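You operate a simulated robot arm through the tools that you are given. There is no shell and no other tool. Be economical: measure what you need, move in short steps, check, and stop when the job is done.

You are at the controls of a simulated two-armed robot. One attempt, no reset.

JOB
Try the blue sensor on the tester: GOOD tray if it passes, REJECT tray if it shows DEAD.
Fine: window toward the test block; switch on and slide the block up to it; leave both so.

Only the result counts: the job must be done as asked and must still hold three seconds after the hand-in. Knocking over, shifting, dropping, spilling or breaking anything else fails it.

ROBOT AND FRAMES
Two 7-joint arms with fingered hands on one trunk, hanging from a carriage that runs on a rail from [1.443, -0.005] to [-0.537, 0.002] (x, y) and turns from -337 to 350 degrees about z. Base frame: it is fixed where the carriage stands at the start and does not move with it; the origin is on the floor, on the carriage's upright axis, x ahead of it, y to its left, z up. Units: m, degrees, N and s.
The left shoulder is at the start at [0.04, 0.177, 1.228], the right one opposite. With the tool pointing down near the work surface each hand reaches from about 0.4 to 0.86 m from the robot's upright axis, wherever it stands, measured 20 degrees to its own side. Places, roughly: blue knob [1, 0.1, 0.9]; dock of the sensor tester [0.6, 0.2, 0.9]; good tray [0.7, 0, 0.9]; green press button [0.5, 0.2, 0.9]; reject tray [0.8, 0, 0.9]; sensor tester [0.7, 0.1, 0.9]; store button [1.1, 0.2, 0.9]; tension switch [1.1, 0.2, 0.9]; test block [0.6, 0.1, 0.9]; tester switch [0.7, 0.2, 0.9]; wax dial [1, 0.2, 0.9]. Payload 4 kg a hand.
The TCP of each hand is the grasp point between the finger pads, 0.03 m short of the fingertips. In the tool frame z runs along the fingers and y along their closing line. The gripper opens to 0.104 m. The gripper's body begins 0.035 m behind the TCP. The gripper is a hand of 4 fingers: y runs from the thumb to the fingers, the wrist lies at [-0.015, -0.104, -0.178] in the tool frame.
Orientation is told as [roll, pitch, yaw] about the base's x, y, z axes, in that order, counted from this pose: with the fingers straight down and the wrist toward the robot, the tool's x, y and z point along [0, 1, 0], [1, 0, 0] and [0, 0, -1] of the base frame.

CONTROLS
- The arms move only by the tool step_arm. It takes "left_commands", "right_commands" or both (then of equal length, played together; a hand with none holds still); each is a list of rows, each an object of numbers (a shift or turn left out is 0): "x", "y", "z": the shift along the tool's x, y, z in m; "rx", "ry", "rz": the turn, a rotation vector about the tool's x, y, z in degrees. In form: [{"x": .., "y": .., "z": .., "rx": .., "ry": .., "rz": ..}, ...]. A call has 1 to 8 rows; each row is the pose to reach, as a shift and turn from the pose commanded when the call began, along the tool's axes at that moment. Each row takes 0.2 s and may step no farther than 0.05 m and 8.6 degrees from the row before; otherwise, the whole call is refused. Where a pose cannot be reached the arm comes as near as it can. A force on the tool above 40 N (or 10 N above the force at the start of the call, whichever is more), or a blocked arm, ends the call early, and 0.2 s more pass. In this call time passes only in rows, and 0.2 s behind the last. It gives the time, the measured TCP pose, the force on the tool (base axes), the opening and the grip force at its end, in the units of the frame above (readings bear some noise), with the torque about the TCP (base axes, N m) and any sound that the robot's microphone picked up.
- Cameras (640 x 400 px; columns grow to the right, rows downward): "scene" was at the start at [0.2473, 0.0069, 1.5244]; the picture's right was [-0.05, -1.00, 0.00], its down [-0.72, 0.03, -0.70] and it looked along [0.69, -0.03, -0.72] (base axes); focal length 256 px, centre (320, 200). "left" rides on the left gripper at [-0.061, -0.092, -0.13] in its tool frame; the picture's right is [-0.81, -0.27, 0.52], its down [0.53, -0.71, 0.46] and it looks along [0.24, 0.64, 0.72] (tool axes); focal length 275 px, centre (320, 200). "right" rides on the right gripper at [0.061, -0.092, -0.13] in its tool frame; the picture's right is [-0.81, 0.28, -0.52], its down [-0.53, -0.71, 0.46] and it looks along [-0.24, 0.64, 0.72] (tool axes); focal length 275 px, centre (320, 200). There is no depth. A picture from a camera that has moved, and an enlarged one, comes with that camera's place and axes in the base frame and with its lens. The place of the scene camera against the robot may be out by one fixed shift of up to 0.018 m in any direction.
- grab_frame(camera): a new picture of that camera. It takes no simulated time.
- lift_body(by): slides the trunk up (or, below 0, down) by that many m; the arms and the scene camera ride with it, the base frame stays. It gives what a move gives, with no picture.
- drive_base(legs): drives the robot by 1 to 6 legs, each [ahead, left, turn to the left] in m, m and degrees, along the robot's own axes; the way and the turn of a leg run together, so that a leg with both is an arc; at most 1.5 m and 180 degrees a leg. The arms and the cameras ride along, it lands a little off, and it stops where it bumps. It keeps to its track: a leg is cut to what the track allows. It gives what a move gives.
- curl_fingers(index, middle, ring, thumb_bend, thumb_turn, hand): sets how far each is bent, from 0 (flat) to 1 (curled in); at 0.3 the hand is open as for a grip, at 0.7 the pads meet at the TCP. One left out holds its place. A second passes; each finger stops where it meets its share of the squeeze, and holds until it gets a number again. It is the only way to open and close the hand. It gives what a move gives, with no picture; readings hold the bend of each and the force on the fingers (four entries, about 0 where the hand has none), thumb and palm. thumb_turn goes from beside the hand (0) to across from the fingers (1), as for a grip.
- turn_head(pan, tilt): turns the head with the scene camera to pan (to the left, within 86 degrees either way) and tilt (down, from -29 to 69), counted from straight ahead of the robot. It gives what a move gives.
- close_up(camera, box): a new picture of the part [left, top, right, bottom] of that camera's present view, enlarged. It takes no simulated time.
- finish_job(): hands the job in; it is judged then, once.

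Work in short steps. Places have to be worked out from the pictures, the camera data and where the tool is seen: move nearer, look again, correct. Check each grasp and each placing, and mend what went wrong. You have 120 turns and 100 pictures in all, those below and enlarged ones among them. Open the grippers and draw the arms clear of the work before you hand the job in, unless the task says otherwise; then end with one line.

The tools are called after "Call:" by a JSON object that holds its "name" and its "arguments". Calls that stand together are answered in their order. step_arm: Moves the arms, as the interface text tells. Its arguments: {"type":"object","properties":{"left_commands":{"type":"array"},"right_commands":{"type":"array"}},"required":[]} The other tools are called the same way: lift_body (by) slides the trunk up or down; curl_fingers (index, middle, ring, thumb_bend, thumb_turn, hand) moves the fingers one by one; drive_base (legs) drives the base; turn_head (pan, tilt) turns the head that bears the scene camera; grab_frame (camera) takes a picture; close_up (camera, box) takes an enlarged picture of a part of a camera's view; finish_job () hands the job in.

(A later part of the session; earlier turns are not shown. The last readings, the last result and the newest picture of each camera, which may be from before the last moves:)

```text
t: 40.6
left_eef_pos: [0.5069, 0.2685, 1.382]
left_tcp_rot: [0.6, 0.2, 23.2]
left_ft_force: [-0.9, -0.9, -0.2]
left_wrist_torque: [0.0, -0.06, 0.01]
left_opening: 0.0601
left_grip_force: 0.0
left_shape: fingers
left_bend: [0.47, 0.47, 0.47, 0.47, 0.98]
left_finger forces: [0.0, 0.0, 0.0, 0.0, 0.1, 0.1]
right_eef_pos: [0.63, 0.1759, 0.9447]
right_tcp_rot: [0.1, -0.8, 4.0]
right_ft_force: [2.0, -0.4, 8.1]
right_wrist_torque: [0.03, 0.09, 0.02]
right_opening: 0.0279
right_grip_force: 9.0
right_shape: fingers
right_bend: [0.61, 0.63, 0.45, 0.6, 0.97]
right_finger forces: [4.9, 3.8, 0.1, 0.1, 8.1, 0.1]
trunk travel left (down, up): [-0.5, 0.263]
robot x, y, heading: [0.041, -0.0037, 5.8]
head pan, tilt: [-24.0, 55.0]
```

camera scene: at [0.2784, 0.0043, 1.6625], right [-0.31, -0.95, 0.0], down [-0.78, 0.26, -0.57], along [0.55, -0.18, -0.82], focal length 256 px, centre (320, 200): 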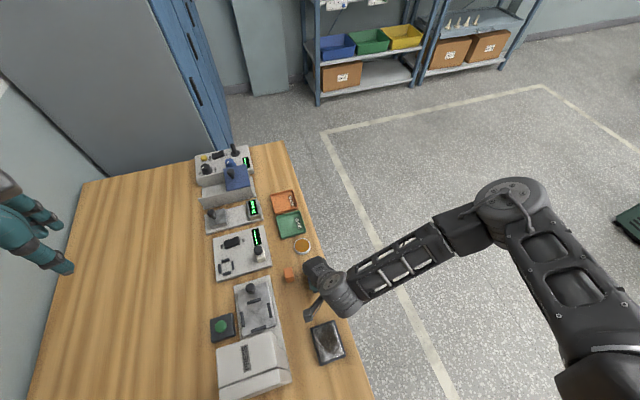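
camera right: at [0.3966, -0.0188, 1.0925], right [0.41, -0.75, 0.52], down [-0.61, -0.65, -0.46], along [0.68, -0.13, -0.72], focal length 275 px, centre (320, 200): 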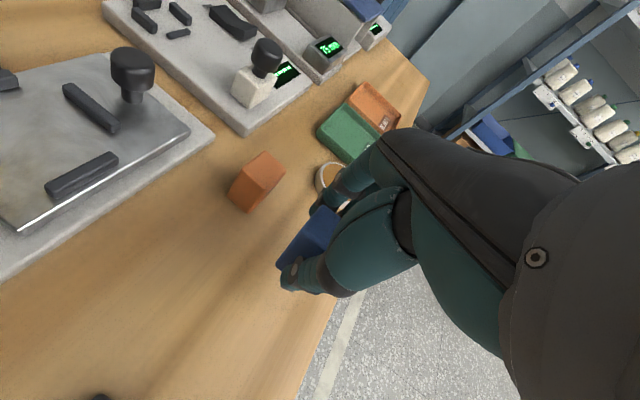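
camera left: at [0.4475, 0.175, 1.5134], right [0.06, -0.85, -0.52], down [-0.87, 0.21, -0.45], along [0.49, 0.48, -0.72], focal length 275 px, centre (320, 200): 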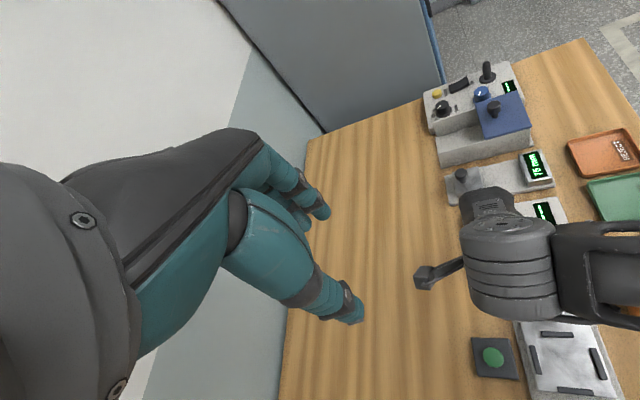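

Contact: 8 N at z≈0.945. I'll look to see whether it's on the plate or on a bar.

Call:
{"name": "close_up", "arguments": {"camera": "right", "box": [220, 180, 380, 280]}}

Call:
{"name": "close_up", "arguments": {"camera": "right", "box": [240, 225, 320, 275]}}

```text
4.00 times, centred on (300, 230) of right
camera zoom: at [0.5317, 0.2299, 1.0754], right [0.32, -0.79, 0.52], down [-0.67, -0.58, -0.47], along [0.67, -0.2, -0.72], focal length 1101 px, centre (400, 80)
```

zoom: 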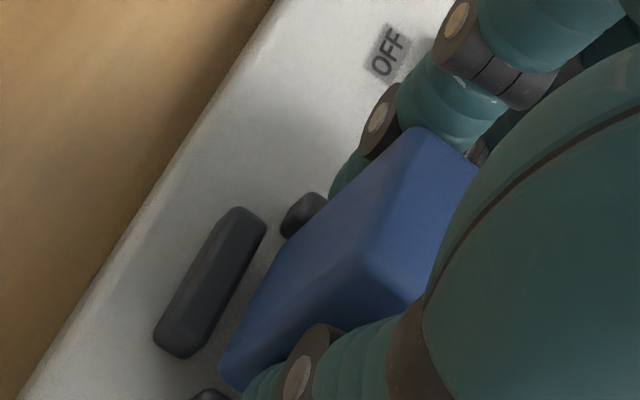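

```text
8.00 times, centred on (280, 250) of right
camera zoom: at [0.5317, 0.2299, 1.0754], right [0.32, -0.79, 0.52], down [-0.67, -0.58, -0.47], along [0.67, -0.2, -0.72], focal length 2202 px, centre (640, -200)
```

zoom: 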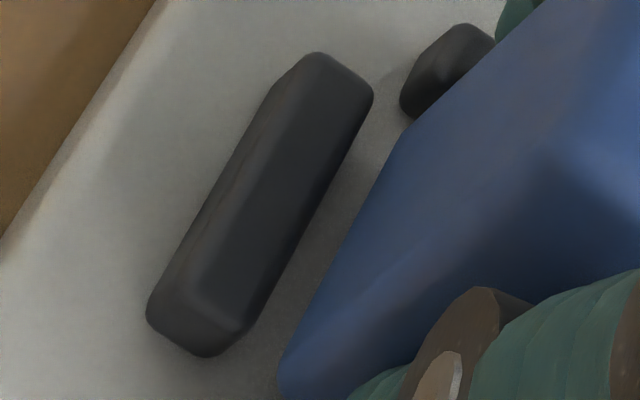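

I can't tell yet whether it's on the plate or on the -x bar. I'll test: unload, shift +2.5 mm in x, come back to the same height and compare forces.

Call:
{"name": "step_arm", "arguments": {"right_commands": [{"z": -0.006}, {"z": -0.006, "y": 0.0025}, {"z": -0.003, "y": 0.0025}]}}

Call:
{"name": "step_arm", "arguments": {"right_commands": [{"z": 0.003}]}}

Call:
{"name": "close_up", "arguments": {"camera": "right", "box": [240, 225, 320, 275]}}

```text
t: 41.5
left_eef_pos: [0.5071, 0.2684, 1.3815]
left_tcp_rot: [0.6, 0.2, 23.3]
left_ft_force: [0.3, 0.6, 0.1]
left_wrist_torque: [0.03, 0.01, 0.01]
left_opening: 0.0598
left_grip_force: 0.1
left_shape: fingers
left_bend: [0.47, 0.47, 0.47, 0.47, 0.98]
left_finger forces: [0.1, 0.1, 0.1, 0.0, 0.0, 0.0]
right_eef_pos: [0.6321, 0.1745, 0.9463]
right_tcp_rot: [0.1, -0.7, 4.0]
right_ft_force: [-0.5, 0.0, -1.5]
right_wrist_torque: [-0.02, 0.01, 0.0]
right_opening: 0.0277
right_grip_force: 7.1
right_shape: fingers
right_bend: [0.61, 0.63, 0.45, 0.6, 0.96]
right_finger forces: [3.8, 2.9, 0.0, 0.0, 6.8, 0.0]
trunk travel left (down, up): [-0.5, 0.263]
robot x, y, heading: [0.0452, 0.0016, 5.8]
head pan, tilt: [-24.0, 55.0]
```

```text
t: 41.9
left_eef_pos: [0.5074, 0.2689, 1.3824]
left_tcp_rot: [0.6, 0.2, 23.4]
left_ft_force: [0.6, 0.7, -0.5]
left_wrist_torque: [0.03, 0.01, 0.01]
left_opening: 0.0602
left_grip_force: 0.1
left_shape: fingers
left_bend: [0.47, 0.47, 0.47, 0.47, 0.98]
left_finger forces: [0.0, 0.1, 0.0, 0.0, 0.1, 0.1]
right_eef_pos: [0.6323, 0.1756, 0.9443]
right_tcp_rot: [0.0, -0.6, 4.0]
right_ft_force: [0.4, 0.2, -0.8]
right_wrist_torque: [-0.01, -0.03, 0.0]
right_opening: 0.0279
right_grip_force: 6.9
right_shape: fingers
right_bend: [0.61, 0.63, 0.45, 0.6, 0.96]
right_finger forces: [4.0, 2.9, 0.0, 0.0, 6.8, 0.0]
trunk travel left (down, up): [-0.5, 0.263]
robot x, y, heading: [0.0458, 0.0034, 5.8]
head pan, tilt: [-24.0, 55.0]
```

```text
8.00 times, centred on (280, 250) of right
camera zoom: at [0.533, 0.23, 1.0739], right [0.33, -0.79, 0.52], down [-0.67, -0.58, -0.46], along [0.67, -0.2, -0.72], focal length 2202 px, centre (640, -200)
```

zoom: 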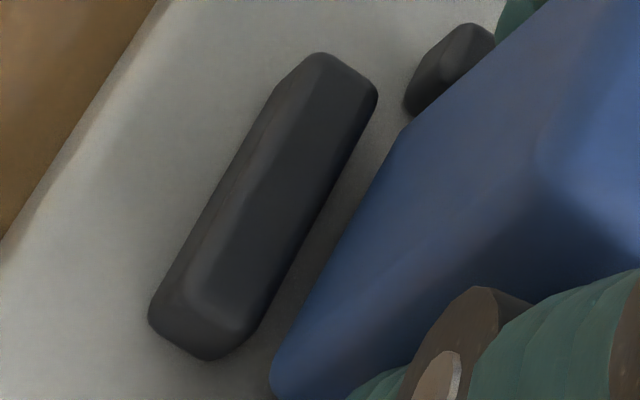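

No force now at the same height. I'll go down in 2 mm steps.

Call:
{"name": "step_arm", "arguments": {"right_commands": [{"z": 0.002}, {"z": 0.003}]}}

```text
t: 42.5
left_eef_pos: [0.5056, 0.2678, 1.3827]
left_tcp_rot: [0.6, 0.3, 23.3]
left_ft_force: [-0.1, -1.0, 0.4]
left_wrist_torque: [0.02, 0.01, 0.04]
left_opening: 0.06
left_grip_force: 0.1
left_shape: fingers
left_bend: [0.47, 0.47, 0.47, 0.47, 0.98]
left_finger forces: [0.1, 0.1, 0.0, 0.0, 0.0, 0.1]
right_eef_pos: [0.6302, 0.1753, 0.9401]
right_tcp_rot: [0.1, -0.6, 4.0]
right_ft_force: [1.0, 0.4, -0.4]
right_wrist_torque: [0.02, -0.03, 0.01]
right_opening: 0.0281
right_grip_force: 7.0
right_shape: fingers
right_bend: [0.61, 0.63, 0.45, 0.6, 0.97]
right_finger forces: [4.0, 2.9, 0.1, 0.0, 6.7, 0.0]
trunk travel left (down, up): [-0.5, 0.263]
robot x, y, heading: [0.0402, 0.0022, 5.9]
head pan, tilt: [-24.0, 55.0]
```

It's now 5 mm lower with no contact, so it is dropping into the dock. I'll continue.

Call:
{"name": "step_arm", "arguments": {"right_commands": [{"z": 0.002}, {"z": 0.004}]}}

Call:
{"name": "close_up", "arguments": {"camera": "right", "box": [240, 215, 320, 265]}}

```text
t: 43.0
left_eef_pos: [0.5075, 0.2693, 1.3842]
left_tcp_rot: [0.6, 0.2, 23.3]
left_ft_force: [-1.0, 0.0, 0.2]
left_wrist_torque: [-0.03, -0.02, -0.02]
left_opening: 0.06
left_grip_force: 0.0
left_shape: fingers
left_bend: [0.47, 0.47, 0.47, 0.47, 0.98]
left_finger forces: [0.0, 0.0, 0.0, 0.1, 0.0, 0.0]
right_eef_pos: [0.6333, 0.1768, 0.9386]
right_tcp_rot: [0.1, -0.8, 4.0]
right_ft_force: [-1.3, -2.4, 15.3]
right_wrist_torque: [-0.03, 0.38, 0.03]
right_opening: 0.0281
right_grip_force: 13.9
right_shape: fingers
right_bend: [0.62, 0.64, 0.45, 0.6, 0.97]
right_finger forces: [3.2, 5.9, 0.0, 0.1, 19.4, 0.0]
trunk travel left (down, up): [-0.5, 0.263]
robot x, y, heading: [0.0423, -0.0008, 5.6]
head pan, tilt: [-24.0, 55.0]
```

```text
8.00 times, centred on (280, 240) of right
camera zoom: at [0.5347, 0.2308, 1.0696], right [0.32, -0.79, 0.52], down [-0.67, -0.58, -0.47], along [0.67, -0.2, -0.72], focal length 2202 px, centre (640, -120)
```

zoom: 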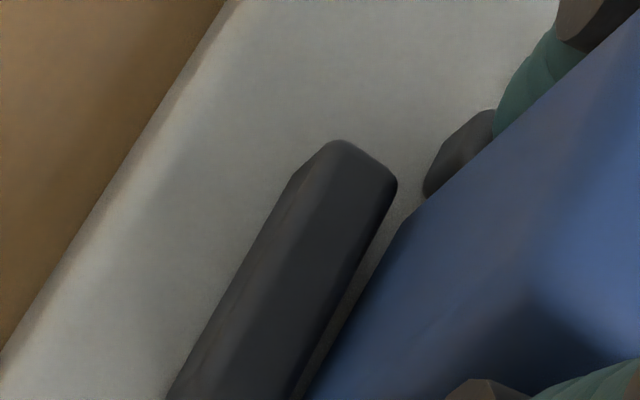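

There's 19 N on the thumb, with the contact about 25 mm toward -x: the thumb tip is on the -x bar while the sensor is inside the dock. I'll ease up 2 mm and release gently.

Call:
{"name": "step_arm", "arguments": {"right_commands": [{"z": -0.003}]}}

Call:
{"name": "curl_fingers", "arguments": {"hand": "right", "index": 0.5, "middle": 0.5, "thumb_bend": 0.5}}

Call:
{"name": "close_up", "arguments": {"camera": "right", "box": [220, 190, 380, 290]}}

```text
t: 43.5
left_eef_pos: [0.507, 0.2687, 1.3832]
left_tcp_rot: [0.6, 0.2, 23.3]
left_ft_force: [0.5, -0.8, -0.2]
left_wrist_torque: [0.01, -0.01, -0.02]
left_opening: 0.0602
left_grip_force: 0.0
left_shape: fingers
left_bend: [0.47, 0.47, 0.47, 0.47, 0.98]
left_finger forces: [0.0, 0.0, 0.0, 0.0, 0.0, 0.0]
right_eef_pos: [0.6312, 0.1756, 0.9401]
right_tcp_rot: [0.0, -0.6, 4.0]
right_ft_force: [2.4, 1.1, 3.1]
right_wrist_torque: [0.0, -0.14, 0.01]
right_opening: 0.028
right_grip_force: 8.7
right_shape: fingers
right_bend: [0.61, 0.63, 0.45, 0.6, 0.97]
right_finger forces: [4.2, 6.3, 0.1, 0.1, 6.0, 0.0]
trunk travel left (down, up): [-0.5, 0.263]
robot x, y, heading: [0.0454, -0.0004, 5.9]
head pan, tilt: [-24.0, 55.0]
```

```text
t: 44.5
left_eef_pos: [0.5068, 0.2681, 1.3829]
left_tcp_rot: [0.6, 0.2, 23.4]
left_ft_force: [0.1, 0.6, 0.1]
left_wrist_torque: [0.0, 0.0, 0.0]
left_opening: 0.0599
left_grip_force: 0.0
left_shape: fingers
left_bend: [0.47, 0.47, 0.47, 0.47, 0.98]
left_finger forces: [0.0, 0.0, 0.0, 0.0, 0.1, 0.0]
right_eef_pos: [0.63, 0.1753, 0.9393]
right_tcp_rot: [0.1, -0.6, 3.9]
right_ft_force: [-0.1, 0.4, 0.8]
right_wrist_torque: [-0.03, -0.01, 0.0]
right_opening: 0.0517
right_grip_force: 0.0
right_shape: fingers
right_bend: [0.5, 0.5, 0.45, 0.5, 0.97]
right_finger forces: [0.0, 0.1, 0.0, 0.0, 0.1, 0.0]
trunk travel left (down, up): [-0.5, 0.263]
robot x, y, heading: [0.0438, -0.0034, 5.8]
head pan, tilt: [-24.0, 55.0]
```

```text
4.00 times, centred on (300, 240) of right
camera zoom: at [0.5328, 0.2302, 1.0703], right [0.33, -0.79, 0.52], down [-0.67, -0.58, -0.46], along [0.67, -0.2, -0.72], focal length 1101 px, centre (400, 40)
```

zoom: 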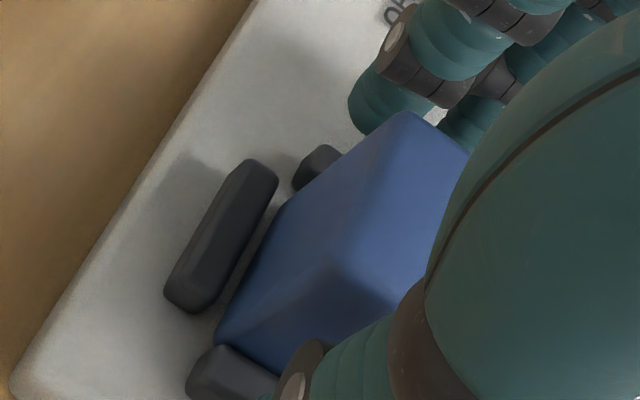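

The sensor sits in the dock between the bars. I'll draw the hand straight up and check.

Call:
{"name": "step_arm", "arguments": {"right_commands": [{"z": -0.02}, {"z": -0.05}, {"z": -0.09}, {"z": -0.13}]}}

Call:
{"name": "close_up", "arguments": {"camera": "right", "box": [180, 200, 380, 360]}}

```text
t: 45.5
left_eef_pos: [0.5074, 0.269, 1.382]
left_tcp_rot: [0.6, 0.2, 23.3]
left_ft_force: [0.3, -0.1, 0.5]
left_wrist_torque: [-0.01, -0.02, -0.04]
left_opening: 0.0603
left_grip_force: 0.0
left_shape: fingers
left_bend: [0.47, 0.47, 0.47, 0.47, 0.98]
left_finger forces: [0.0, 0.1, 0.1, 0.0, 0.0, 0.1]
right_eef_pos: [0.63, 0.1757, 1.0701]
right_tcp_rot: [0.0, -0.5, 4.0]
right_ft_force: [-0.2, -0.9, -0.1]
right_wrist_torque: [-0.03, 0.01, -0.01]
right_opening: 0.0519
right_grip_force: 0.1
right_shape: fingers
right_bend: [0.5, 0.5, 0.45, 0.5, 0.97]
right_finger forces: [0.0, 0.0, 0.0, 0.1, 0.1, 0.1]
trunk travel left (down, up): [-0.5, 0.263]
robot x, y, heading: [0.0452, 0.0002, 6.0]
head pan, tilt: [-24.0, 55.0]
```

```text
2.50 times, centred on (280, 280) of right
camera zoom: at [0.5323, 0.2295, 1.2007], right [0.33, -0.79, 0.52], down [-0.67, -0.58, -0.46], along [0.67, -0.2, -0.72], focal length 688 px, centre (420, 0)
```

zoom: 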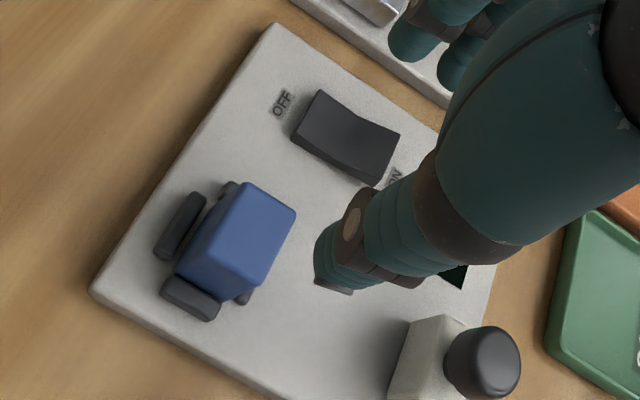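

The sensor is seated upright, window toward the block. Next is the switch. I'll pinch the fingers shut as a poker and bring the index tip over the ON end, at about (0.702,0.133).

Call:
{"name": "curl_fingers", "arguments": {"hand": "right", "index": 0.7, "middle": 0.7, "ring": 0.7, "thumb_bend": 0.7}}

Call:
{"name": "step_arm", "arguments": {"right_commands": [{"x": -0.022, "y": 0.0226, "rz": 1.3}, {"x": -0.044, "y": 0.0452, "rz": 2.6}, {"x": -0.0656, "y": 0.0676, "rz": 4}, {"x": -0.0656, "y": 0.0676, "z": 0.045, "rz": 4}]}}

Call:
{"name": "close_up", "arguments": {"camera": "right", "box": [200, 160, 440, 310]}}

Call:
{"name": "grab_frame", "arguments": {"camera": "left"}}

```text
t: 46.5
left_eef_pos: [0.5062, 0.2685, 1.3831]
left_tcp_rot: [0.7, 0.1, 23.3]
left_ft_force: [-0.2, 0.2, 0.1]
left_wrist_torque: [-0.01, 0.03, 0.01]
left_opening: 0.06
left_grip_force: 0.0
left_shape: fingers
left_bend: [0.47, 0.47, 0.47, 0.47, 0.98]
left_finger forces: [0.0, 0.0, 0.1, 0.0, 0.1, 0.0]
right_eef_pos: [0.6296, 0.1751, 1.0704]
right_tcp_rot: [0.2, -0.6, 4.0]
right_ft_force: [0.7, -0.6, -0.1]
right_wrist_torque: [-0.02, 0.03, 0.01]
right_opening: 0.0017
right_grip_force: 0.0
right_shape: fingers
right_bend: [0.7, 0.7, 0.7, 0.7, 0.97]
right_finger forces: [0.0, 0.0, 0.1, 0.0, 0.0, 0.0]
trunk travel left (down, up): [-0.5, 0.263]
robot x, y, heading: [0.0434, 0.0004, 5.7]
head pan, tilt: [-24.0, 55.0]
```

```text
t: 47.5
left_eef_pos: [0.5068, 0.2692, 1.3819]
left_tcp_rot: [0.6, 0.3, 23.3]
left_ft_force: [-0.6, -0.4, -0.6]
left_wrist_torque: [0.02, -0.03, -0.01]
left_opening: 0.0603
left_grip_force: 0.1
left_shape: fingers
left_bend: [0.47, 0.47, 0.47, 0.47, 0.98]
left_finger forces: [0.0, 0.1, 0.0, 0.0, 0.0, 0.1]
right_eef_pos: [0.7034, 0.1135, 1.0249]
right_tcp_rot: [0.1, -0.4, 0.0]
right_ft_force: [0.3, 0.2, 0.0]
right_wrist_torque: [-0.02, 0.05, 0.0]
right_opening: 0.0013
right_grip_force: 0.1
right_shape: fingers
right_bend: [0.7, 0.7, 0.7, 0.7, 0.97]
right_finger forces: [0.0, 0.1, 0.1, 0.0, 0.0, 0.0]
trunk travel left (down, up): [-0.5, 0.263]
robot x, y, heading: [0.0451, -0.001, 5.6]
head pan, tilt: [-24.0, 55.0]
```

```text
2.67 times, centred on (320, 235) of right
camera zoom: at [0.6081, 0.1753, 1.1563], right [0.27, -0.81, 0.52], down [-0.71, -0.53, -0.46], along [0.65, -0.24, -0.72], focal length 734 px, centre (320, 107)
```

zoom: 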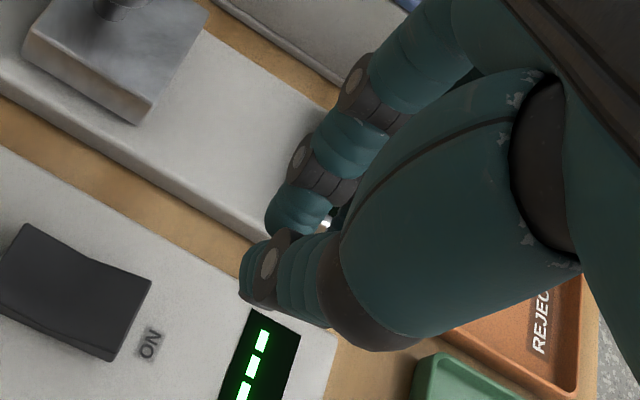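

```text
33 pictures are left
camera left: at [0.4472, 0.1747, 1.5133], right [0.06, -0.85, -0.52], down [-0.87, 0.21, -0.45], along [0.49, 0.48, -0.72], focal length 275 px, centre (320, 200)
```

left: 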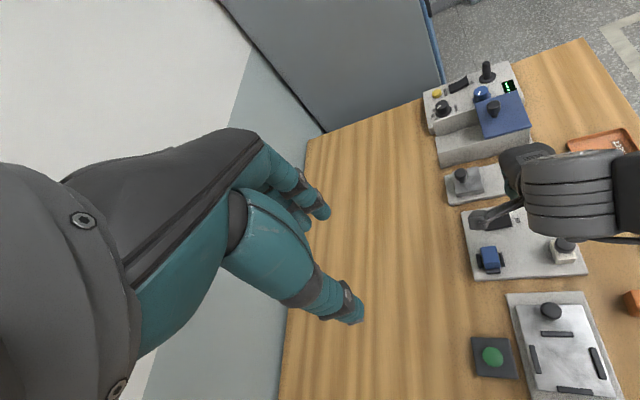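

The index and thumb tips are at about (0.70,0.118), and the ON end of the rocker spans y≈0.129-0.145 at x≈0.703. I'll shift +y 2 cm and descend toward it.

Call:
{"name": "step_arm", "arguments": {"right_commands": [{"x": 0.0195}, {"x": 0.0195, "z": 0.035}, {"x": 0.0195, "z": 0.06}]}}

Call:
{"name": "close_up", "arguments": {"camera": "right", "box": [200, 160, 440, 310]}}

```text
t: 48.2
left_eef_pos: [0.5063, 0.2697, 1.3833]
left_tcp_rot: [0.6, 0.2, 23.3]
left_ft_force: [0.1, 0.9, 0.0]
left_wrist_torque: [-0.03, 0.01, 0.01]
left_opening: 0.06
left_grip_force: 0.0
left_shape: fingers
left_bend: [0.47, 0.47, 0.47, 0.47, 0.98]
left_finger forces: [0.1, 0.0, 0.0, 0.0, 0.1, 0.1]
right_eef_pos: [0.7027, 0.134, 0.9647]
right_tcp_rot: [0.1, -0.7, -0.1]
right_ft_force: [-0.7, -0.2, 0.2]
right_wrist_torque: [-0.06, -0.03, 0.0]
right_opening: 0.0013
right_grip_force: 0.0
right_shape: fingers
right_bend: [0.7, 0.7, 0.7, 0.7, 0.97]
right_finger forces: [0.1, 0.0, 0.1, 0.0, 0.0, 0.0]
trunk travel left (down, up): [-0.5, 0.263]
robot x, y, heading: [0.0437, -0.0009, 5.7]
head pan, tilt: [-24.0, 55.0]
```

```text
2.67 times, centred on (320, 235) of right
camera zoom: at [0.6092, 0.1955, 1.0954], right [0.27, -0.81, 0.52], down [-0.71, -0.53, -0.46], along [0.65, -0.24, -0.72], focal length 734 px, centre (320, 107)
```

zoom: 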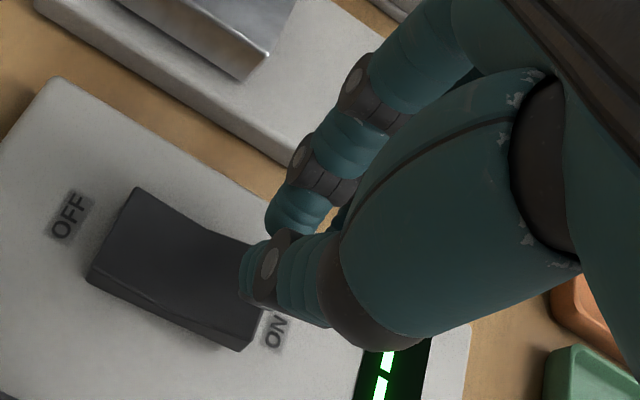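

The tips are over the ON half. I'll descend in small steps and watch the force.

Call:
{"name": "step_arm", "arguments": {"right_commands": [{"z": 0.008}, {"z": 0.014}, {"z": 0.019}]}}

```text
t: 49.0
left_eef_pos: [0.5079, 0.2692, 1.3824]
left_tcp_rot: [0.5, 0.2, 23.4]
left_ft_force: [-0.4, 0.0, 0.3]
left_wrist_torque: [0.01, 0.01, -0.04]
left_opening: 0.0601
left_grip_force: 0.0
left_shape: fingers
left_bend: [0.47, 0.47, 0.47, 0.47, 0.98]
left_finger forces: [0.0, 0.0, 0.0, 0.0, 0.0, 0.0]
right_eef_pos: [0.7035, 0.1347, 0.9454]
right_tcp_rot: [0.1, -0.6, 0.0]
right_ft_force: [0.4, 0.0, 0.4]
right_wrist_torque: [-0.02, 0.01, -0.01]
right_opening: 0.0015
right_grip_force: 0.0
right_shape: fingers
right_bend: [0.7, 0.7, 0.7, 0.7, 0.97]
right_finger forces: [0.0, 0.0, 0.1, 0.0, 0.0, 0.0]
trunk travel left (down, up): [-0.5, 0.263]
robot x, y, heading: [0.042, 0.0025, 5.6]
head pan, tilt: [-24.0, 55.0]
```

Call:
{"name": "step_arm", "arguments": {"right_commands": [{"z": 0.004}, {"z": 0.008}]}}

Call:
{"name": "close_up", "arguments": {"camera": "right", "box": [200, 160, 440, 310]}}

```text
t: 49.6
left_eef_pos: [0.5074, 0.2684, 1.3824]
left_tcp_rot: [0.6, 0.2, 23.3]
left_ft_force: [0.3, -0.1, -0.1]
left_wrist_torque: [0.01, 0.0, 0.02]
left_opening: 0.0601
left_grip_force: 0.1
left_shape: fingers
left_bend: [0.47, 0.47, 0.47, 0.47, 0.98]
left_finger forces: [0.1, 0.1, 0.0, 0.0, 0.1, 0.0]
right_eef_pos: [0.7041, 0.1349, 0.94]
right_tcp_rot: [0.0, -0.8, 0.1]
right_ft_force: [-0.8, -1.4, 8.8]
right_wrist_torque: [0.07, 0.2, 0.01]
right_opening: 0.0017
right_grip_force: 5.1
right_shape: fingers
right_bend: [0.7, 0.7, 0.7, 0.7, 0.98]
right_finger forces: [0.0, 0.0, 0.0, 0.0, 10.1, 0.0]
trunk travel left (down, up): [-0.5, 0.263]
robot x, y, heading: [0.0455, -0.0011, 5.8]
head pan, tilt: [-24.0, 55.0]
```

```text
2.67 times, centred on (320, 235) of right
camera zoom: at [0.6099, 0.1959, 1.071], right [0.27, -0.81, 0.52], down [-0.71, -0.53, -0.47], along [0.65, -0.24, -0.72], focal length 734 px, centre (320, 107)
```

zoom: 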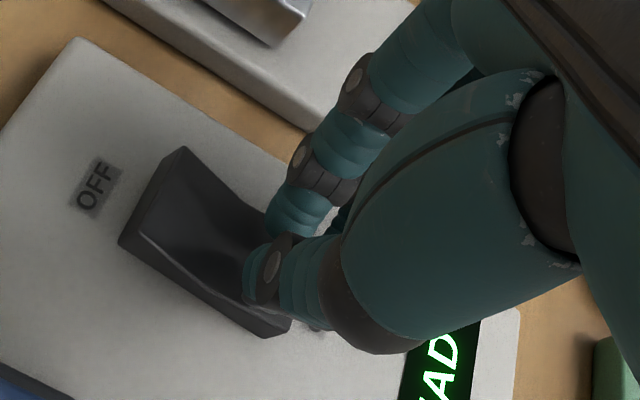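

The rocker tipped to ON and the display shows text. I'll lift the hand and read it.

Call:
{"name": "step_arm", "arguments": {"right_commands": [{"z": -0.03}, {"z": -0.07}, {"z": -0.1}, {"z": -0.1, "x": -0.04}]}}

Call:
{"name": "grab_frame", "arguments": {"camera": "right"}}

Call:
{"name": "close_up", "arguments": {"camera": "left", "box": [440, 190, 600, 290]}}

```text
t: 50.6
left_eef_pos: [0.507, 0.2682, 1.3829]
left_tcp_rot: [0.6, 0.2, 23.2]
left_ft_force: [0.6, -0.2, 1.0]
left_wrist_torque: [-0.02, 0.0, -0.03]
left_opening: 0.0604
left_grip_force: 0.1
left_shape: fingers
left_bend: [0.47, 0.47, 0.47, 0.47, 0.98]
left_finger forces: [0.0, 0.0, 0.1, 0.0, 0.0, 0.0]
right_eef_pos: [0.702, 0.0925, 1.0398]
right_tcp_rot: [0.1, -0.6, 0.0]
right_ft_force: [-0.3, 0.3, 0.1]
right_wrist_torque: [0.0, -0.01, 0.02]
right_opening: 0.0009
right_grip_force: 0.1
right_shape: fingers
right_bend: [0.7, 0.7, 0.7, 0.7, 0.98]
right_finger forces: [0.1, 0.1, 0.0, 0.0, 0.0, 0.0]
trunk travel left (down, up): [-0.5, 0.263]
robot x, y, heading: [0.0431, 0.0011, 5.5]
head pan, tilt: [-24.0, 55.0]
```

```text
30 pictures are left
camera right: at [0.6085, 0.155, 1.1702], right [0.27, -0.81, 0.52], down [-0.71, -0.53, -0.46], along [0.65, -0.24, -0.72], focal length 275 px, centre (320, 200)
```

right: 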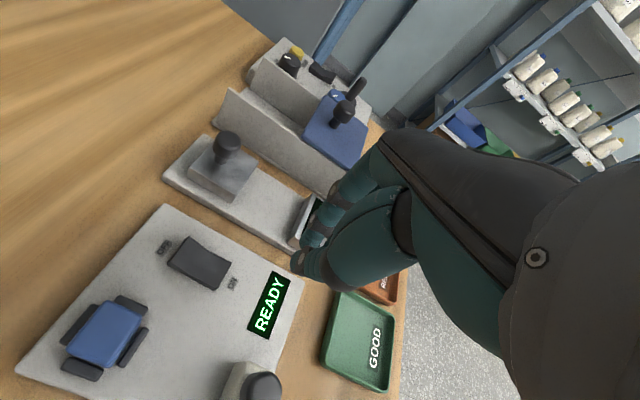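

```text
4.00 times, centred on (520, 240) of left
camera zoom: at [0.4476, 0.1744, 1.5133], right [0.06, -0.85, -0.52], down [-0.87, 0.21, -0.45], along [0.49, 0.48, -0.72], focal length 1101 px, centre (-480, 40)
```

zoom: 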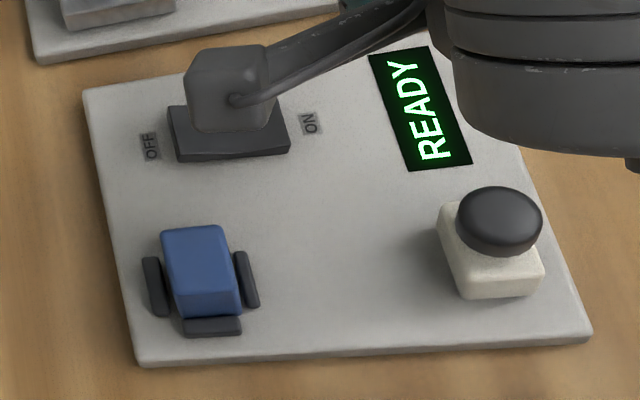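

The display says READY, so the sensor is recognised. Next I push the block (centre about (0.628,0.067)) toward +y from behind. I'll position the closed hand at its -y side.

Call:
{"name": "step_arm", "arguments": {"right_commands": [{"x": -0.0275, "y": -0.0247}, {"x": -0.055, "y": -0.0493}, {"x": -0.0825, "y": -0.074}, {"x": -0.0825, "y": -0.074, "z": 0.04}, {"x": -0.0825, "y": -0.074, "z": 0.075}]}}

Call:
{"name": "grab_frame", "arguments": {"camera": "right"}}

Call:
{"name": "close_up", "arguments": {"camera": "left", "box": [440, 190, 640, 315]}}

```text
t: 51.9
left_eef_pos: [0.5071, 0.2692, 1.383]
left_tcp_rot: [0.6, 0.2, 23.3]
left_ft_force: [0.0, -1.4, 1.3]
left_wrist_torque: [-0.03, 0.02, 0.01]
left_opening: 0.0599
left_grip_force: 0.1
left_shape: fingers
left_bend: [0.47, 0.47, 0.47, 0.47, 0.98]
left_finger forces: [0.0, 0.0, 0.0, 0.0, 0.0, 0.0]
right_eef_pos: [0.6284, 0.0115, 0.9621]
right_tcp_rot: [0.2, -0.6, 0.0]
right_ft_force: [0.4, -0.4, 0.2]
right_wrist_torque: [0.01, -0.01, 0.0]
right_opening: 0.001
right_grip_force: 0.1
right_shape: fingers
right_bend: [0.7, 0.7, 0.7, 0.7, 0.98]
right_finger forces: [0.0, 0.0, 0.0, 0.0, 0.1, 0.0]
trunk travel left (down, up): [-0.5, 0.263]
robot x, y, heading: [0.0421, -0.0003, 5.8]
head pan, tilt: [-24.0, 55.0]
```

```text
28 pictures are left
camera right: at [0.5344, 0.073, 1.0929], right [0.27, -0.81, 0.52], down [-0.71, -0.53, -0.46], along [0.65, -0.24, -0.72], focal length 275 px, centre (320, 200)
```

right: 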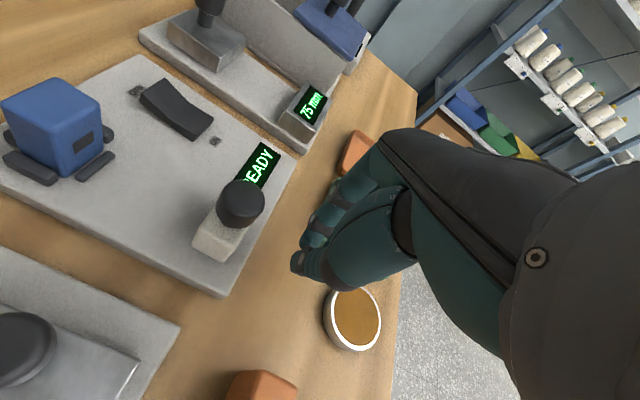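

```text
3.20 times, centred on (540, 252) of left
camera zoom: at [0.4473, 0.1748, 1.5134], right [0.06, -0.85, -0.52], down [-0.87, 0.21, -0.45], along [0.49, 0.48, -0.72], focal length 881 px, centre (-384, 32)
```

zoom: 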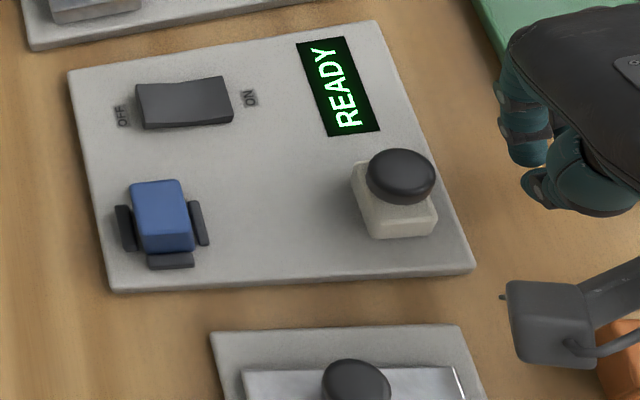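

The block sits straight ahead in +y. I'll lower to pushing height and advance slowly.

Call:
{"name": "step_arm", "arguments": {"right_commands": [{"z": 0.015}, {"z": 0.028}, {"z": 0.028, "x": 0.015}, {"z": 0.028, "x": 0.03}]}}

Call:
{"name": "grab_frame", "arguments": {"camera": "right"}}

```text
t: 52.9
left_eef_pos: [0.5067, 0.2694, 1.383]
left_tcp_rot: [0.6, 0.2, 23.3]
left_ft_force: [-0.4, 0.4, 0.6]
left_wrist_torque: [0.0, 0.04, 0.01]
left_opening: 0.0602
left_grip_force: 0.1
left_shape: fingers
left_bend: [0.47, 0.47, 0.47, 0.47, 0.98]
left_finger forces: [0.0, 0.1, 0.0, 0.0, 0.1, 0.0]
right_eef_pos: [0.6289, 0.0422, 0.9345]
right_tcp_rot: [0.2, -0.6, 0.1]
right_ft_force: [0.1, -0.9, 1.0]
right_wrist_torque: [0.0, -0.02, -0.01]
right_opening: 0.0012
right_grip_force: 0.0
right_shape: fingers
right_bend: [0.7, 0.7, 0.7, 0.7, 0.98]
right_finger forces: [0.1, 0.1, 0.0, 0.0, 0.1, 0.0]
trunk travel left (down, up): [-0.5, 0.263]
robot x, y, heading: [0.0441, -0.0007, 5.8]
head pan, tilt: [-24.0, 55.0]
```

```text
26 pictures are left
camera right: at [0.5351, 0.1037, 1.0657], right [0.27, -0.81, 0.52], down [-0.71, -0.53, -0.46], along [0.65, -0.24, -0.72], focal length 275 px, centre (320, 200)
```

right: 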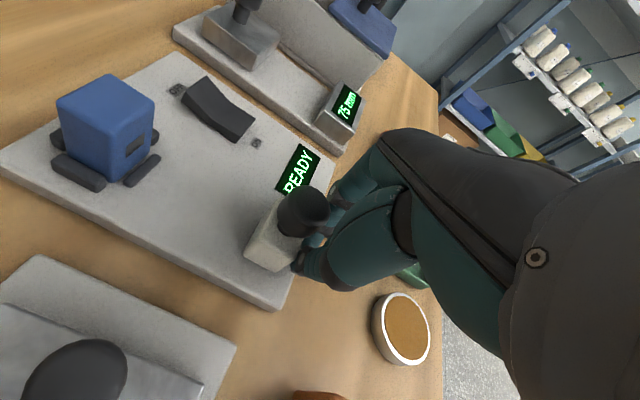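

The fingers are just behind the block. I'll push 4 cm slowly and look.

Call:
{"name": "step_arm", "arguments": {"right_commands": [{"x": 0.007}, {"x": 0.014}, {"x": 0.021}, {"x": 0.028}, {"x": 0.035}, {"x": 0.04}]}}

Call:
{"name": "grab_frame", "arguments": {"camera": "right"}}

```text
t: 54.2
left_eef_pos: [0.5068, 0.2692, 1.3823]
left_tcp_rot: [0.6, 0.2, 23.4]
left_ft_force: [-0.9, -0.8, 0.5]
left_wrist_torque: [-0.01, 0.01, 0.0]
left_opening: 0.0602
left_grip_force: 0.0
left_shape: fingers
left_bend: [0.47, 0.47, 0.47, 0.47, 0.98]
left_finger forces: [0.0, 0.0, 0.0, 0.0, 0.0, 0.0]
right_eef_pos: [0.6293, 0.0826, 0.9342]
right_tcp_rot: [0.1, -0.7, 0.0]
right_ft_force: [0.3, -0.5, -0.2]
right_wrist_torque: [-0.02, -0.02, -0.01]
right_opening: 0.001
right_grip_force: 0.7
right_shape: fingers
right_bend: [0.7, 0.7, 0.7, 0.7, 0.98]
right_finger forces: [0.3, 0.0, 0.1, 0.1, 0.0, 0.0]
trunk travel left (down, up): [-0.5, 0.263]
robot x, y, heading: [0.0457, -0.0016, 5.9]
head pan, tilt: [-24.0, 55.0]
```

```text
25 pictures are left
camera right: at [0.5354, 0.1433, 1.0658], right [0.27, -0.81, 0.52], down [-0.71, -0.53, -0.46], along [0.65, -0.24, -0.72], focal length 275 px, centre (320, 200)
```

right: 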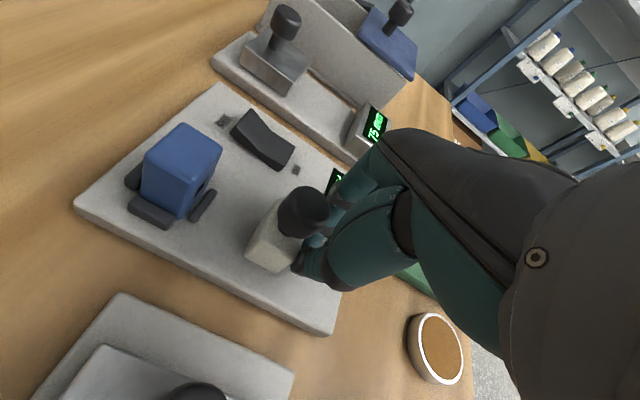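

The block slides along smoothly. I'll push about 2 cm more.

Call:
{"name": "step_arm", "arguments": {"right_commands": [{"x": 0.006}, {"x": 0.012}, {"x": 0.018}]}}

Call:
{"name": "close_up", "arguments": {"camera": "right", "box": [140, 110, 400, 310]}}

```text
t: 55.0
left_eef_pos: [0.5085, 0.2686, 1.3831]
left_tcp_rot: [0.5, 0.2, 23.3]
left_ft_force: [0.1, -0.4, 0.6]
left_wrist_torque: [-0.01, 0.02, -0.03]
left_opening: 0.0599
left_grip_force: 0.1
left_shape: fingers
left_bend: [0.47, 0.47, 0.47, 0.47, 0.98]
left_finger forces: [0.0, 0.1, 0.0, 0.0, 0.0, 0.0]
right_eef_pos: [0.6308, 0.1001, 0.9352]
right_tcp_rot: [0.1, -0.6, 0.0]
right_ft_force: [0.0, 0.3, -0.4]
right_wrist_torque: [-0.01, 0.0, -0.01]
right_opening: 0.0007
right_grip_force: 0.0
right_shape: fingers
right_bend: [0.7, 0.7, 0.7, 0.7, 0.98]
right_finger forces: [0.0, 0.0, 0.0, 0.0, 0.0, 0.0]
trunk travel left (down, up): [-0.5, 0.263]
robot x, y, heading: [0.0446, -0.0004, 6.2]
head pan, tilt: [-24.0, 55.0]
```

```text
2.00 times, centred on (270, 210) of right
camera zoom: at [0.5355, 0.1612, 1.0655], right [0.27, -0.81, 0.52], down [-0.71, -0.53, -0.46], along [0.65, -0.24, -0.72], focal length 551 px, centre (420, 180)
```

zoom: 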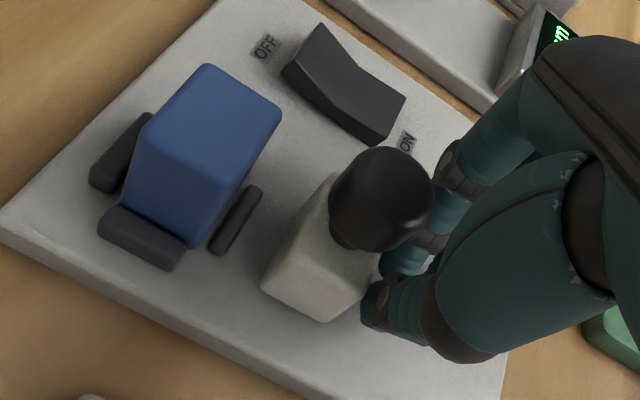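

About 1.5 cm remains to the thin bar. I'll push 1 cm more and check the display from the left camera.

Call:
{"name": "step_arm", "arguments": {"right_commands": [{"x": 0.004}, {"x": 0.007}, {"x": 0.01}]}}

Call:
{"name": "close_up", "arguments": {"camera": "right", "box": [140, 110, 400, 310]}}

Call:
{"name": "close_up", "arguments": {"camera": "left", "box": [440, 190, 600, 290]}}

```text
t: 55.9
left_eef_pos: [0.5083, 0.2666, 1.3821]
left_tcp_rot: [0.5, 0.3, 23.3]
left_ft_force: [0.0, -0.1, -1.2]
left_wrist_torque: [-0.03, 0.0, 0.0]
left_opening: 0.0602
left_grip_force: 0.1
left_shape: fingers
left_bend: [0.47, 0.47, 0.47, 0.47, 0.98]
left_finger forces: [0.1, 0.0, 0.0, 0.0, 0.0, 0.1]
right_eef_pos: [0.6304, 0.1061, 0.9341]
right_tcp_rot: [-0.2, -0.6, -0.2]
right_ft_force: [-1.3, -11.5, 3.2]
right_wrist_torque: [-0.01, 0.01, -0.11]
right_opening: 0.0004
right_grip_force: 6.0
right_shape: fingers
right_bend: [0.7, 0.7, 0.7, 0.7, 0.98]
right_finger forces: [10.1, 0.0, 0.1, 0.0, 2.0, 0.1]
trunk travel left (down, up): [-0.5, 0.263]
robot x, y, heading: [0.0451, 0.0, 5.8]
head pan, tilt: [-24.0, 55.0]
```

```text
2.00 times, centred on (270, 210) of right
camera zoom: at [0.5369, 0.1677, 1.0646], right [0.27, -0.81, 0.52], down [-0.71, -0.53, -0.46], along [0.65, -0.25, -0.72], focal length 551 px, centre (420, 180)
```

zoom: 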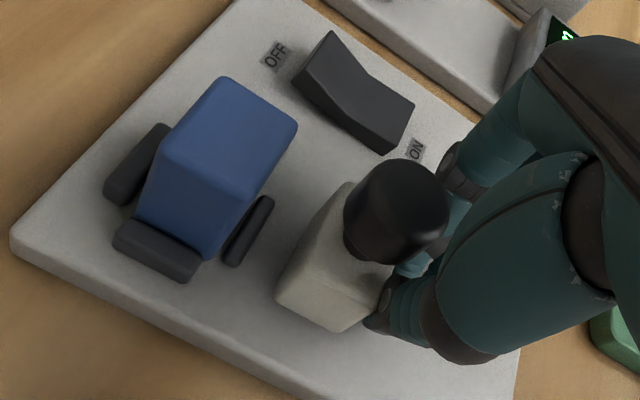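

```text
4.00 times, centred on (520, 240) of left
camera zoom: at [0.4476, 0.1732, 1.5131], right [0.06, -0.85, -0.52], down [-0.87, 0.21, -0.45], along [0.49, 0.48, -0.73], focal length 1101 px, centre (-480, 40)
```

zoom: 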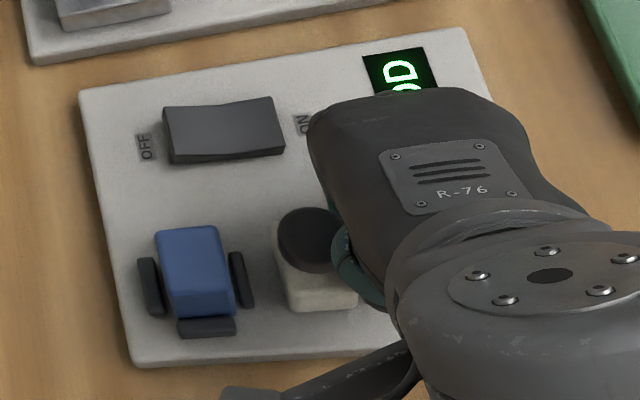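

The block hit its stop (11 N) and the display seems to read "..OD". I'll back off and read it in full.

Call:
{"name": "step_arm", "arguments": {"right_commands": [{"x": -0.015}, {"x": -0.04}, {"x": -0.045, "z": -0.04}, {"x": -0.045, "z": -0.08}, {"x": -0.045, "z": -0.12}, {"x": -0.09, "z": -0.13}]}}

Call:
{"name": "close_up", "arguments": {"camera": "left", "box": [440, 190, 600, 290]}}

```text
t: 57.2
left_eef_pos: [0.5072, 0.2686, 1.3827]
left_tcp_rot: [0.6, 0.3, 23.4]
left_ft_force: [0.1, 0.1, 0.6]
left_wrist_torque: [0.05, -0.01, 0.0]
left_opening: 0.06
left_grip_force: 0.0
left_shape: fingers
left_bend: [0.47, 0.47, 0.47, 0.47, 0.98]
left_finger forces: [0.0, 0.0, 0.0, 0.1, 0.0, 0.1]
right_eef_pos: [0.6282, 0.0187, 1.0642]
right_tcp_rot: [0.1, -0.5, 0.0]
right_ft_force: [-0.7, -0.3, -0.4]
right_wrist_torque: [-0.03, 0.0, 0.02]
right_opening: 0.001
right_grip_force: 0.1
right_shape: fingers
right_bend: [0.7, 0.7, 0.7, 0.7, 0.98]
right_finger forces: [0.1, 0.0, 0.0, 0.0, 0.1, 0.1]
trunk travel left (down, up): [-0.5, 0.263]
robot x, y, heading: [0.0431, 0.0007, 5.6]
head pan, tilt: [-24.0, 55.0]
```

```text
4.00 times, centred on (520, 240) of left
camera zoom: at [0.4475, 0.1745, 1.5132], right [0.06, -0.85, -0.52], down [-0.87, 0.21, -0.45], along [0.49, 0.48, -0.72], focal length 1101 px, centre (-480, 40)
```

zoom: 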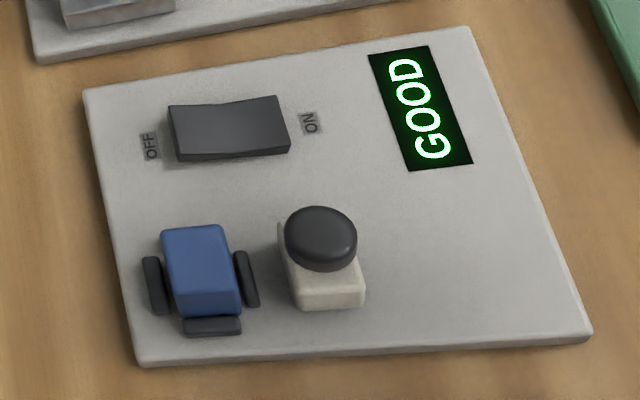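

The display reads GOOD: block at its stop, switch on. Now I'll fetch the sensor for the GOOD tray, using the same hand pose as at release (yaw 4°), opened narrowly.

Call:
{"name": "curl_fingers", "arguments": {"hand": "right", "index": 0.48, "middle": 0.48, "ring": 0.45, "thumb_bend": 0.48}}

Call:
{"name": "step_arm", "arguments": {"right_commands": [{"x": 0.04, "rz": -1}, {"x": 0.08, "rz": -2}, {"x": 0.12, "y": 0.001, "rz": -3}, {"x": 0.157, "y": 0.002, "rz": -4}, {"x": 0.157, "y": 0.002, "rz": -4, "z": 0.03}]}}

Call:
{"name": "close_up", "arguments": {"camera": "right", "box": [220, 200, 380, 300]}}

```text
t: 58.2
left_eef_pos: [0.5068, 0.2697, 1.3822]
left_tcp_rot: [0.5, 0.2, 23.3]
left_ft_force: [-0.2, -0.1, 0.5]
left_wrist_torque: [-0.01, -0.01, 0.01]
left_opening: 0.0601
left_grip_force: 0.1
left_shape: fingers
left_bend: [0.47, 0.47, 0.47, 0.47, 0.98]
left_finger forces: [0.1, 0.0, 0.0, 0.0, 0.0, 0.0]
right_eef_pos: [0.6288, 0.0195, 1.0645]
right_tcp_rot: [0.1, -0.6, 0.1]
right_ft_force: [-0.2, -0.8, 0.0]
right_wrist_torque: [0.0, 0.02, 0.03]
right_opening: 0.0566
right_grip_force: 0.1
right_shape: fingers
right_bend: [0.48, 0.48, 0.45, 0.48, 0.98]
right_finger forces: [0.0, 0.0, 0.0, 0.1, 0.0, 0.0]
trunk travel left (down, up): [-0.5, 0.263]
robot x, y, heading: [0.0469, -0.0002, 5.8]
head pan, tilt: [-24.0, 55.0]
```

```text
t: 59.5
left_eef_pos: [0.507, 0.268, 1.382]
left_tcp_rot: [0.6, 0.2, 23.3]
left_ft_force: [0.3, 0.7, -0.4]
left_wrist_torque: [-0.01, 0.03, -0.01]
left_opening: 0.0599
left_grip_force: 0.1
left_shape: fingers
left_bend: [0.47, 0.47, 0.47, 0.47, 0.98]
left_finger forces: [0.0, 0.0, 0.1, 0.0, 0.1, 0.0]
right_eef_pos: [0.6298, 0.1784, 1.036]
right_tcp_rot: [0.1, -0.6, 3.9]
right_ft_force: [0.8, 0.2, -0.1]
right_wrist_torque: [0.0, -0.02, 0.02]
right_opening: 0.057
right_grip_force: 0.0
right_shape: fingers
right_bend: [0.48, 0.48, 0.45, 0.48, 0.98]
right_finger forces: [0.0, 0.0, 0.0, 0.0, 0.1, 0.0]
trunk travel left (down, up): [-0.5, 0.263]
robot x, y, heading: [0.0437, -0.0006, 6.2]
head pan, tilt: [-24.0, 55.0]
```

```text
4.00 times, centred on (300, 250) of right
camera zoom: at [0.5315, 0.2329, 1.1662], right [0.33, -0.79, 0.52], down [-0.67, -0.58, -0.46], along [0.67, -0.2, -0.72], focal length 1101 px, centre (400, 0)
```

zoom: 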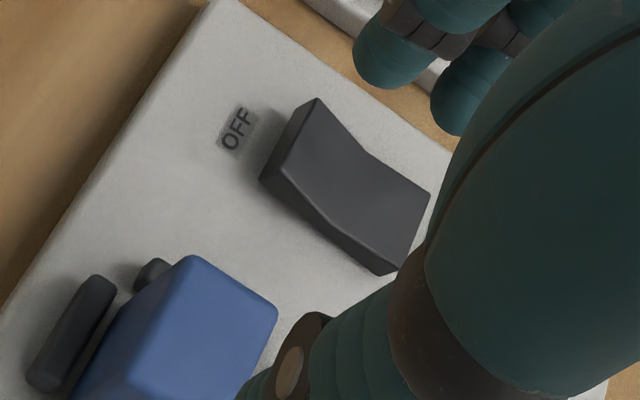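

Call:
{"name": "close_up", "arguments": {"camera": "right", "box": [200, 250, 360, 350]}}

```text
4.00 times, centred on (280, 300) of right
camera zoom: at [0.5315, 0.2329, 1.1662], right [0.33, -0.79, 0.52], down [-0.67, -0.58, -0.46], along [0.67, -0.2, -0.72], focal length 1101 px, centre (480, -200)
```

zoom: 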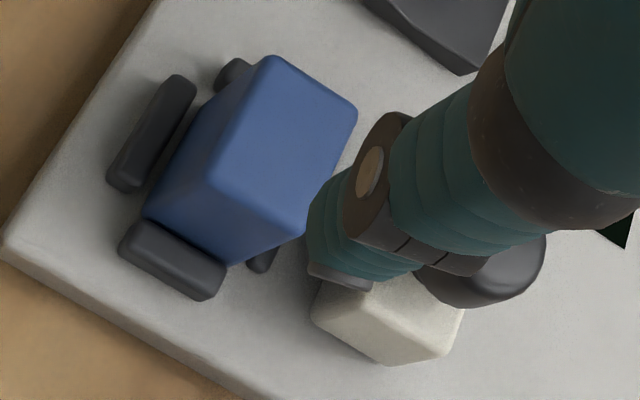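

The sensor is at (0.626,0.1755), yaw about 3°, so the hand yaw matches. I'll centre on it and descend to TCP z≈0.95, staying above the bars and clear of the block.

Call:
{"name": "step_arm", "arguments": {"right_commands": [{"x": -0.0028, "y": -0.0036, "z": 0.02}, {"x": -0.0028, "y": -0.0036, "z": 0.045}, {"x": -0.0028, "y": -0.0036, "z": 0.068}, {"x": -0.0028, "y": -0.0036, "z": 0.086}]}}

Call:
{"name": "grab_frame", "arguments": {"camera": "right"}}

```text
t: 60.5
left_eef_pos: [0.5083, 0.2675, 1.3821]
left_tcp_rot: [0.6, 0.2, 23.3]
left_ft_force: [0.4, -0.3, 0.0]
left_wrist_torque: [-0.01, 0.02, 0.0]
left_opening: 0.0602
left_grip_force: 0.1
left_shape: fingers
left_bend: [0.47, 0.47, 0.47, 0.47, 0.98]
left_finger forces: [0.0, 0.1, 0.0, 0.1, 0.1, 0.0]
right_eef_pos: [0.6281, 0.1745, 0.9482]
right_tcp_rot: [0.1, -0.6, 4.0]
right_ft_force: [-0.1, -0.1, -0.2]
right_wrist_torque: [-0.01, 0.0, 0.05]
right_opening: 0.0571
right_grip_force: 0.1
right_shape: fingers
right_bend: [0.48, 0.48, 0.45, 0.48, 0.98]
right_finger forces: [0.1, 0.1, 0.1, 0.1, 0.0, 0.0]
trunk travel left (down, up): [-0.5, 0.263]
robot x, y, heading: [0.0429, 0.0, 5.6]
head pan, tilt: [-24.0, 55.0]
```

```text
18 pictures are left
camera right: at [0.5303, 0.2287, 1.0786], right [0.33, -0.79, 0.52], down [-0.67, -0.58, -0.46], along [0.67, -0.2, -0.72], focal length 275 px, centre (320, 200)
```

right: 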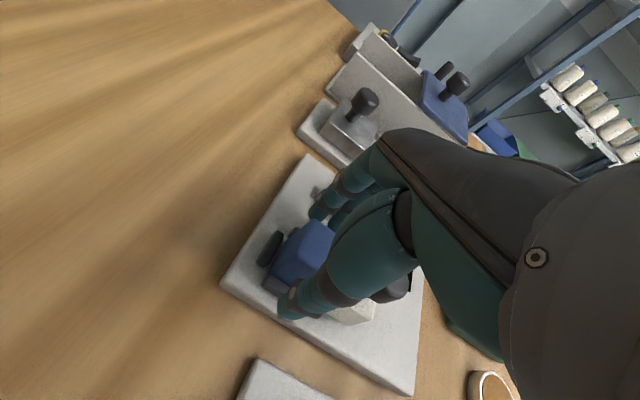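

All clear. I'll close index, middle and thumb on the sensor.

Call:
{"name": "curl_fingers", "arguments": {"hand": "right", "index": 0.66, "middle": 0.66, "thumb_bend": 0.66}}

Call:
{"name": "close_up", "arguments": {"camera": "right", "box": [220, 190, 380, 290]}}

```text
t: 61.5
left_eef_pos: [0.5075, 0.2688, 1.383]
left_tcp_rot: [0.6, 0.2, 23.4]
left_ft_force: [-0.4, -0.2, -0.2]
left_wrist_torque: [-0.02, -0.01, 0.03]
left_opening: 0.06
left_grip_force: 0.1
left_shape: fingers
left_bend: [0.47, 0.47, 0.47, 0.47, 0.98]
left_finger forces: [0.1, 0.0, 0.0, 0.1, 0.0, 0.1]
right_eef_pos: [0.6296, 0.175, 0.9485]
right_tcp_rot: [0.0, -0.5, 4.0]
right_ft_force: [0.7, -1.1, -0.5]
right_wrist_torque: [0.0, -0.05, 0.0]
right_opening: 0.0281
right_grip_force: 6.2
right_shape: fingers
right_bend: [0.6, 0.63, 0.45, 0.59, 0.97]
right_finger forces: [4.0, 3.3, 0.0, 0.0, 6.2, 0.0]
trunk travel left (down, up): [-0.5, 0.263]
robot x, y, heading: [0.0481, -0.0005, 6.0]
head pan, tilt: [-24.0, 55.0]
```

```text
4.00 times, centred on (300, 240) of right
camera zoom: at [0.5306, 0.2287, 1.0791], right [0.33, -0.79, 0.52], down [-0.67, -0.58, -0.46], along [0.67, -0.2, -0.72], focal length 1101 px, centre (400, 40)
```

zoom: 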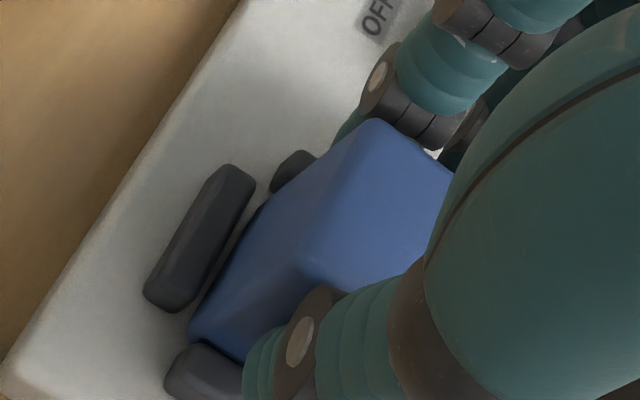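

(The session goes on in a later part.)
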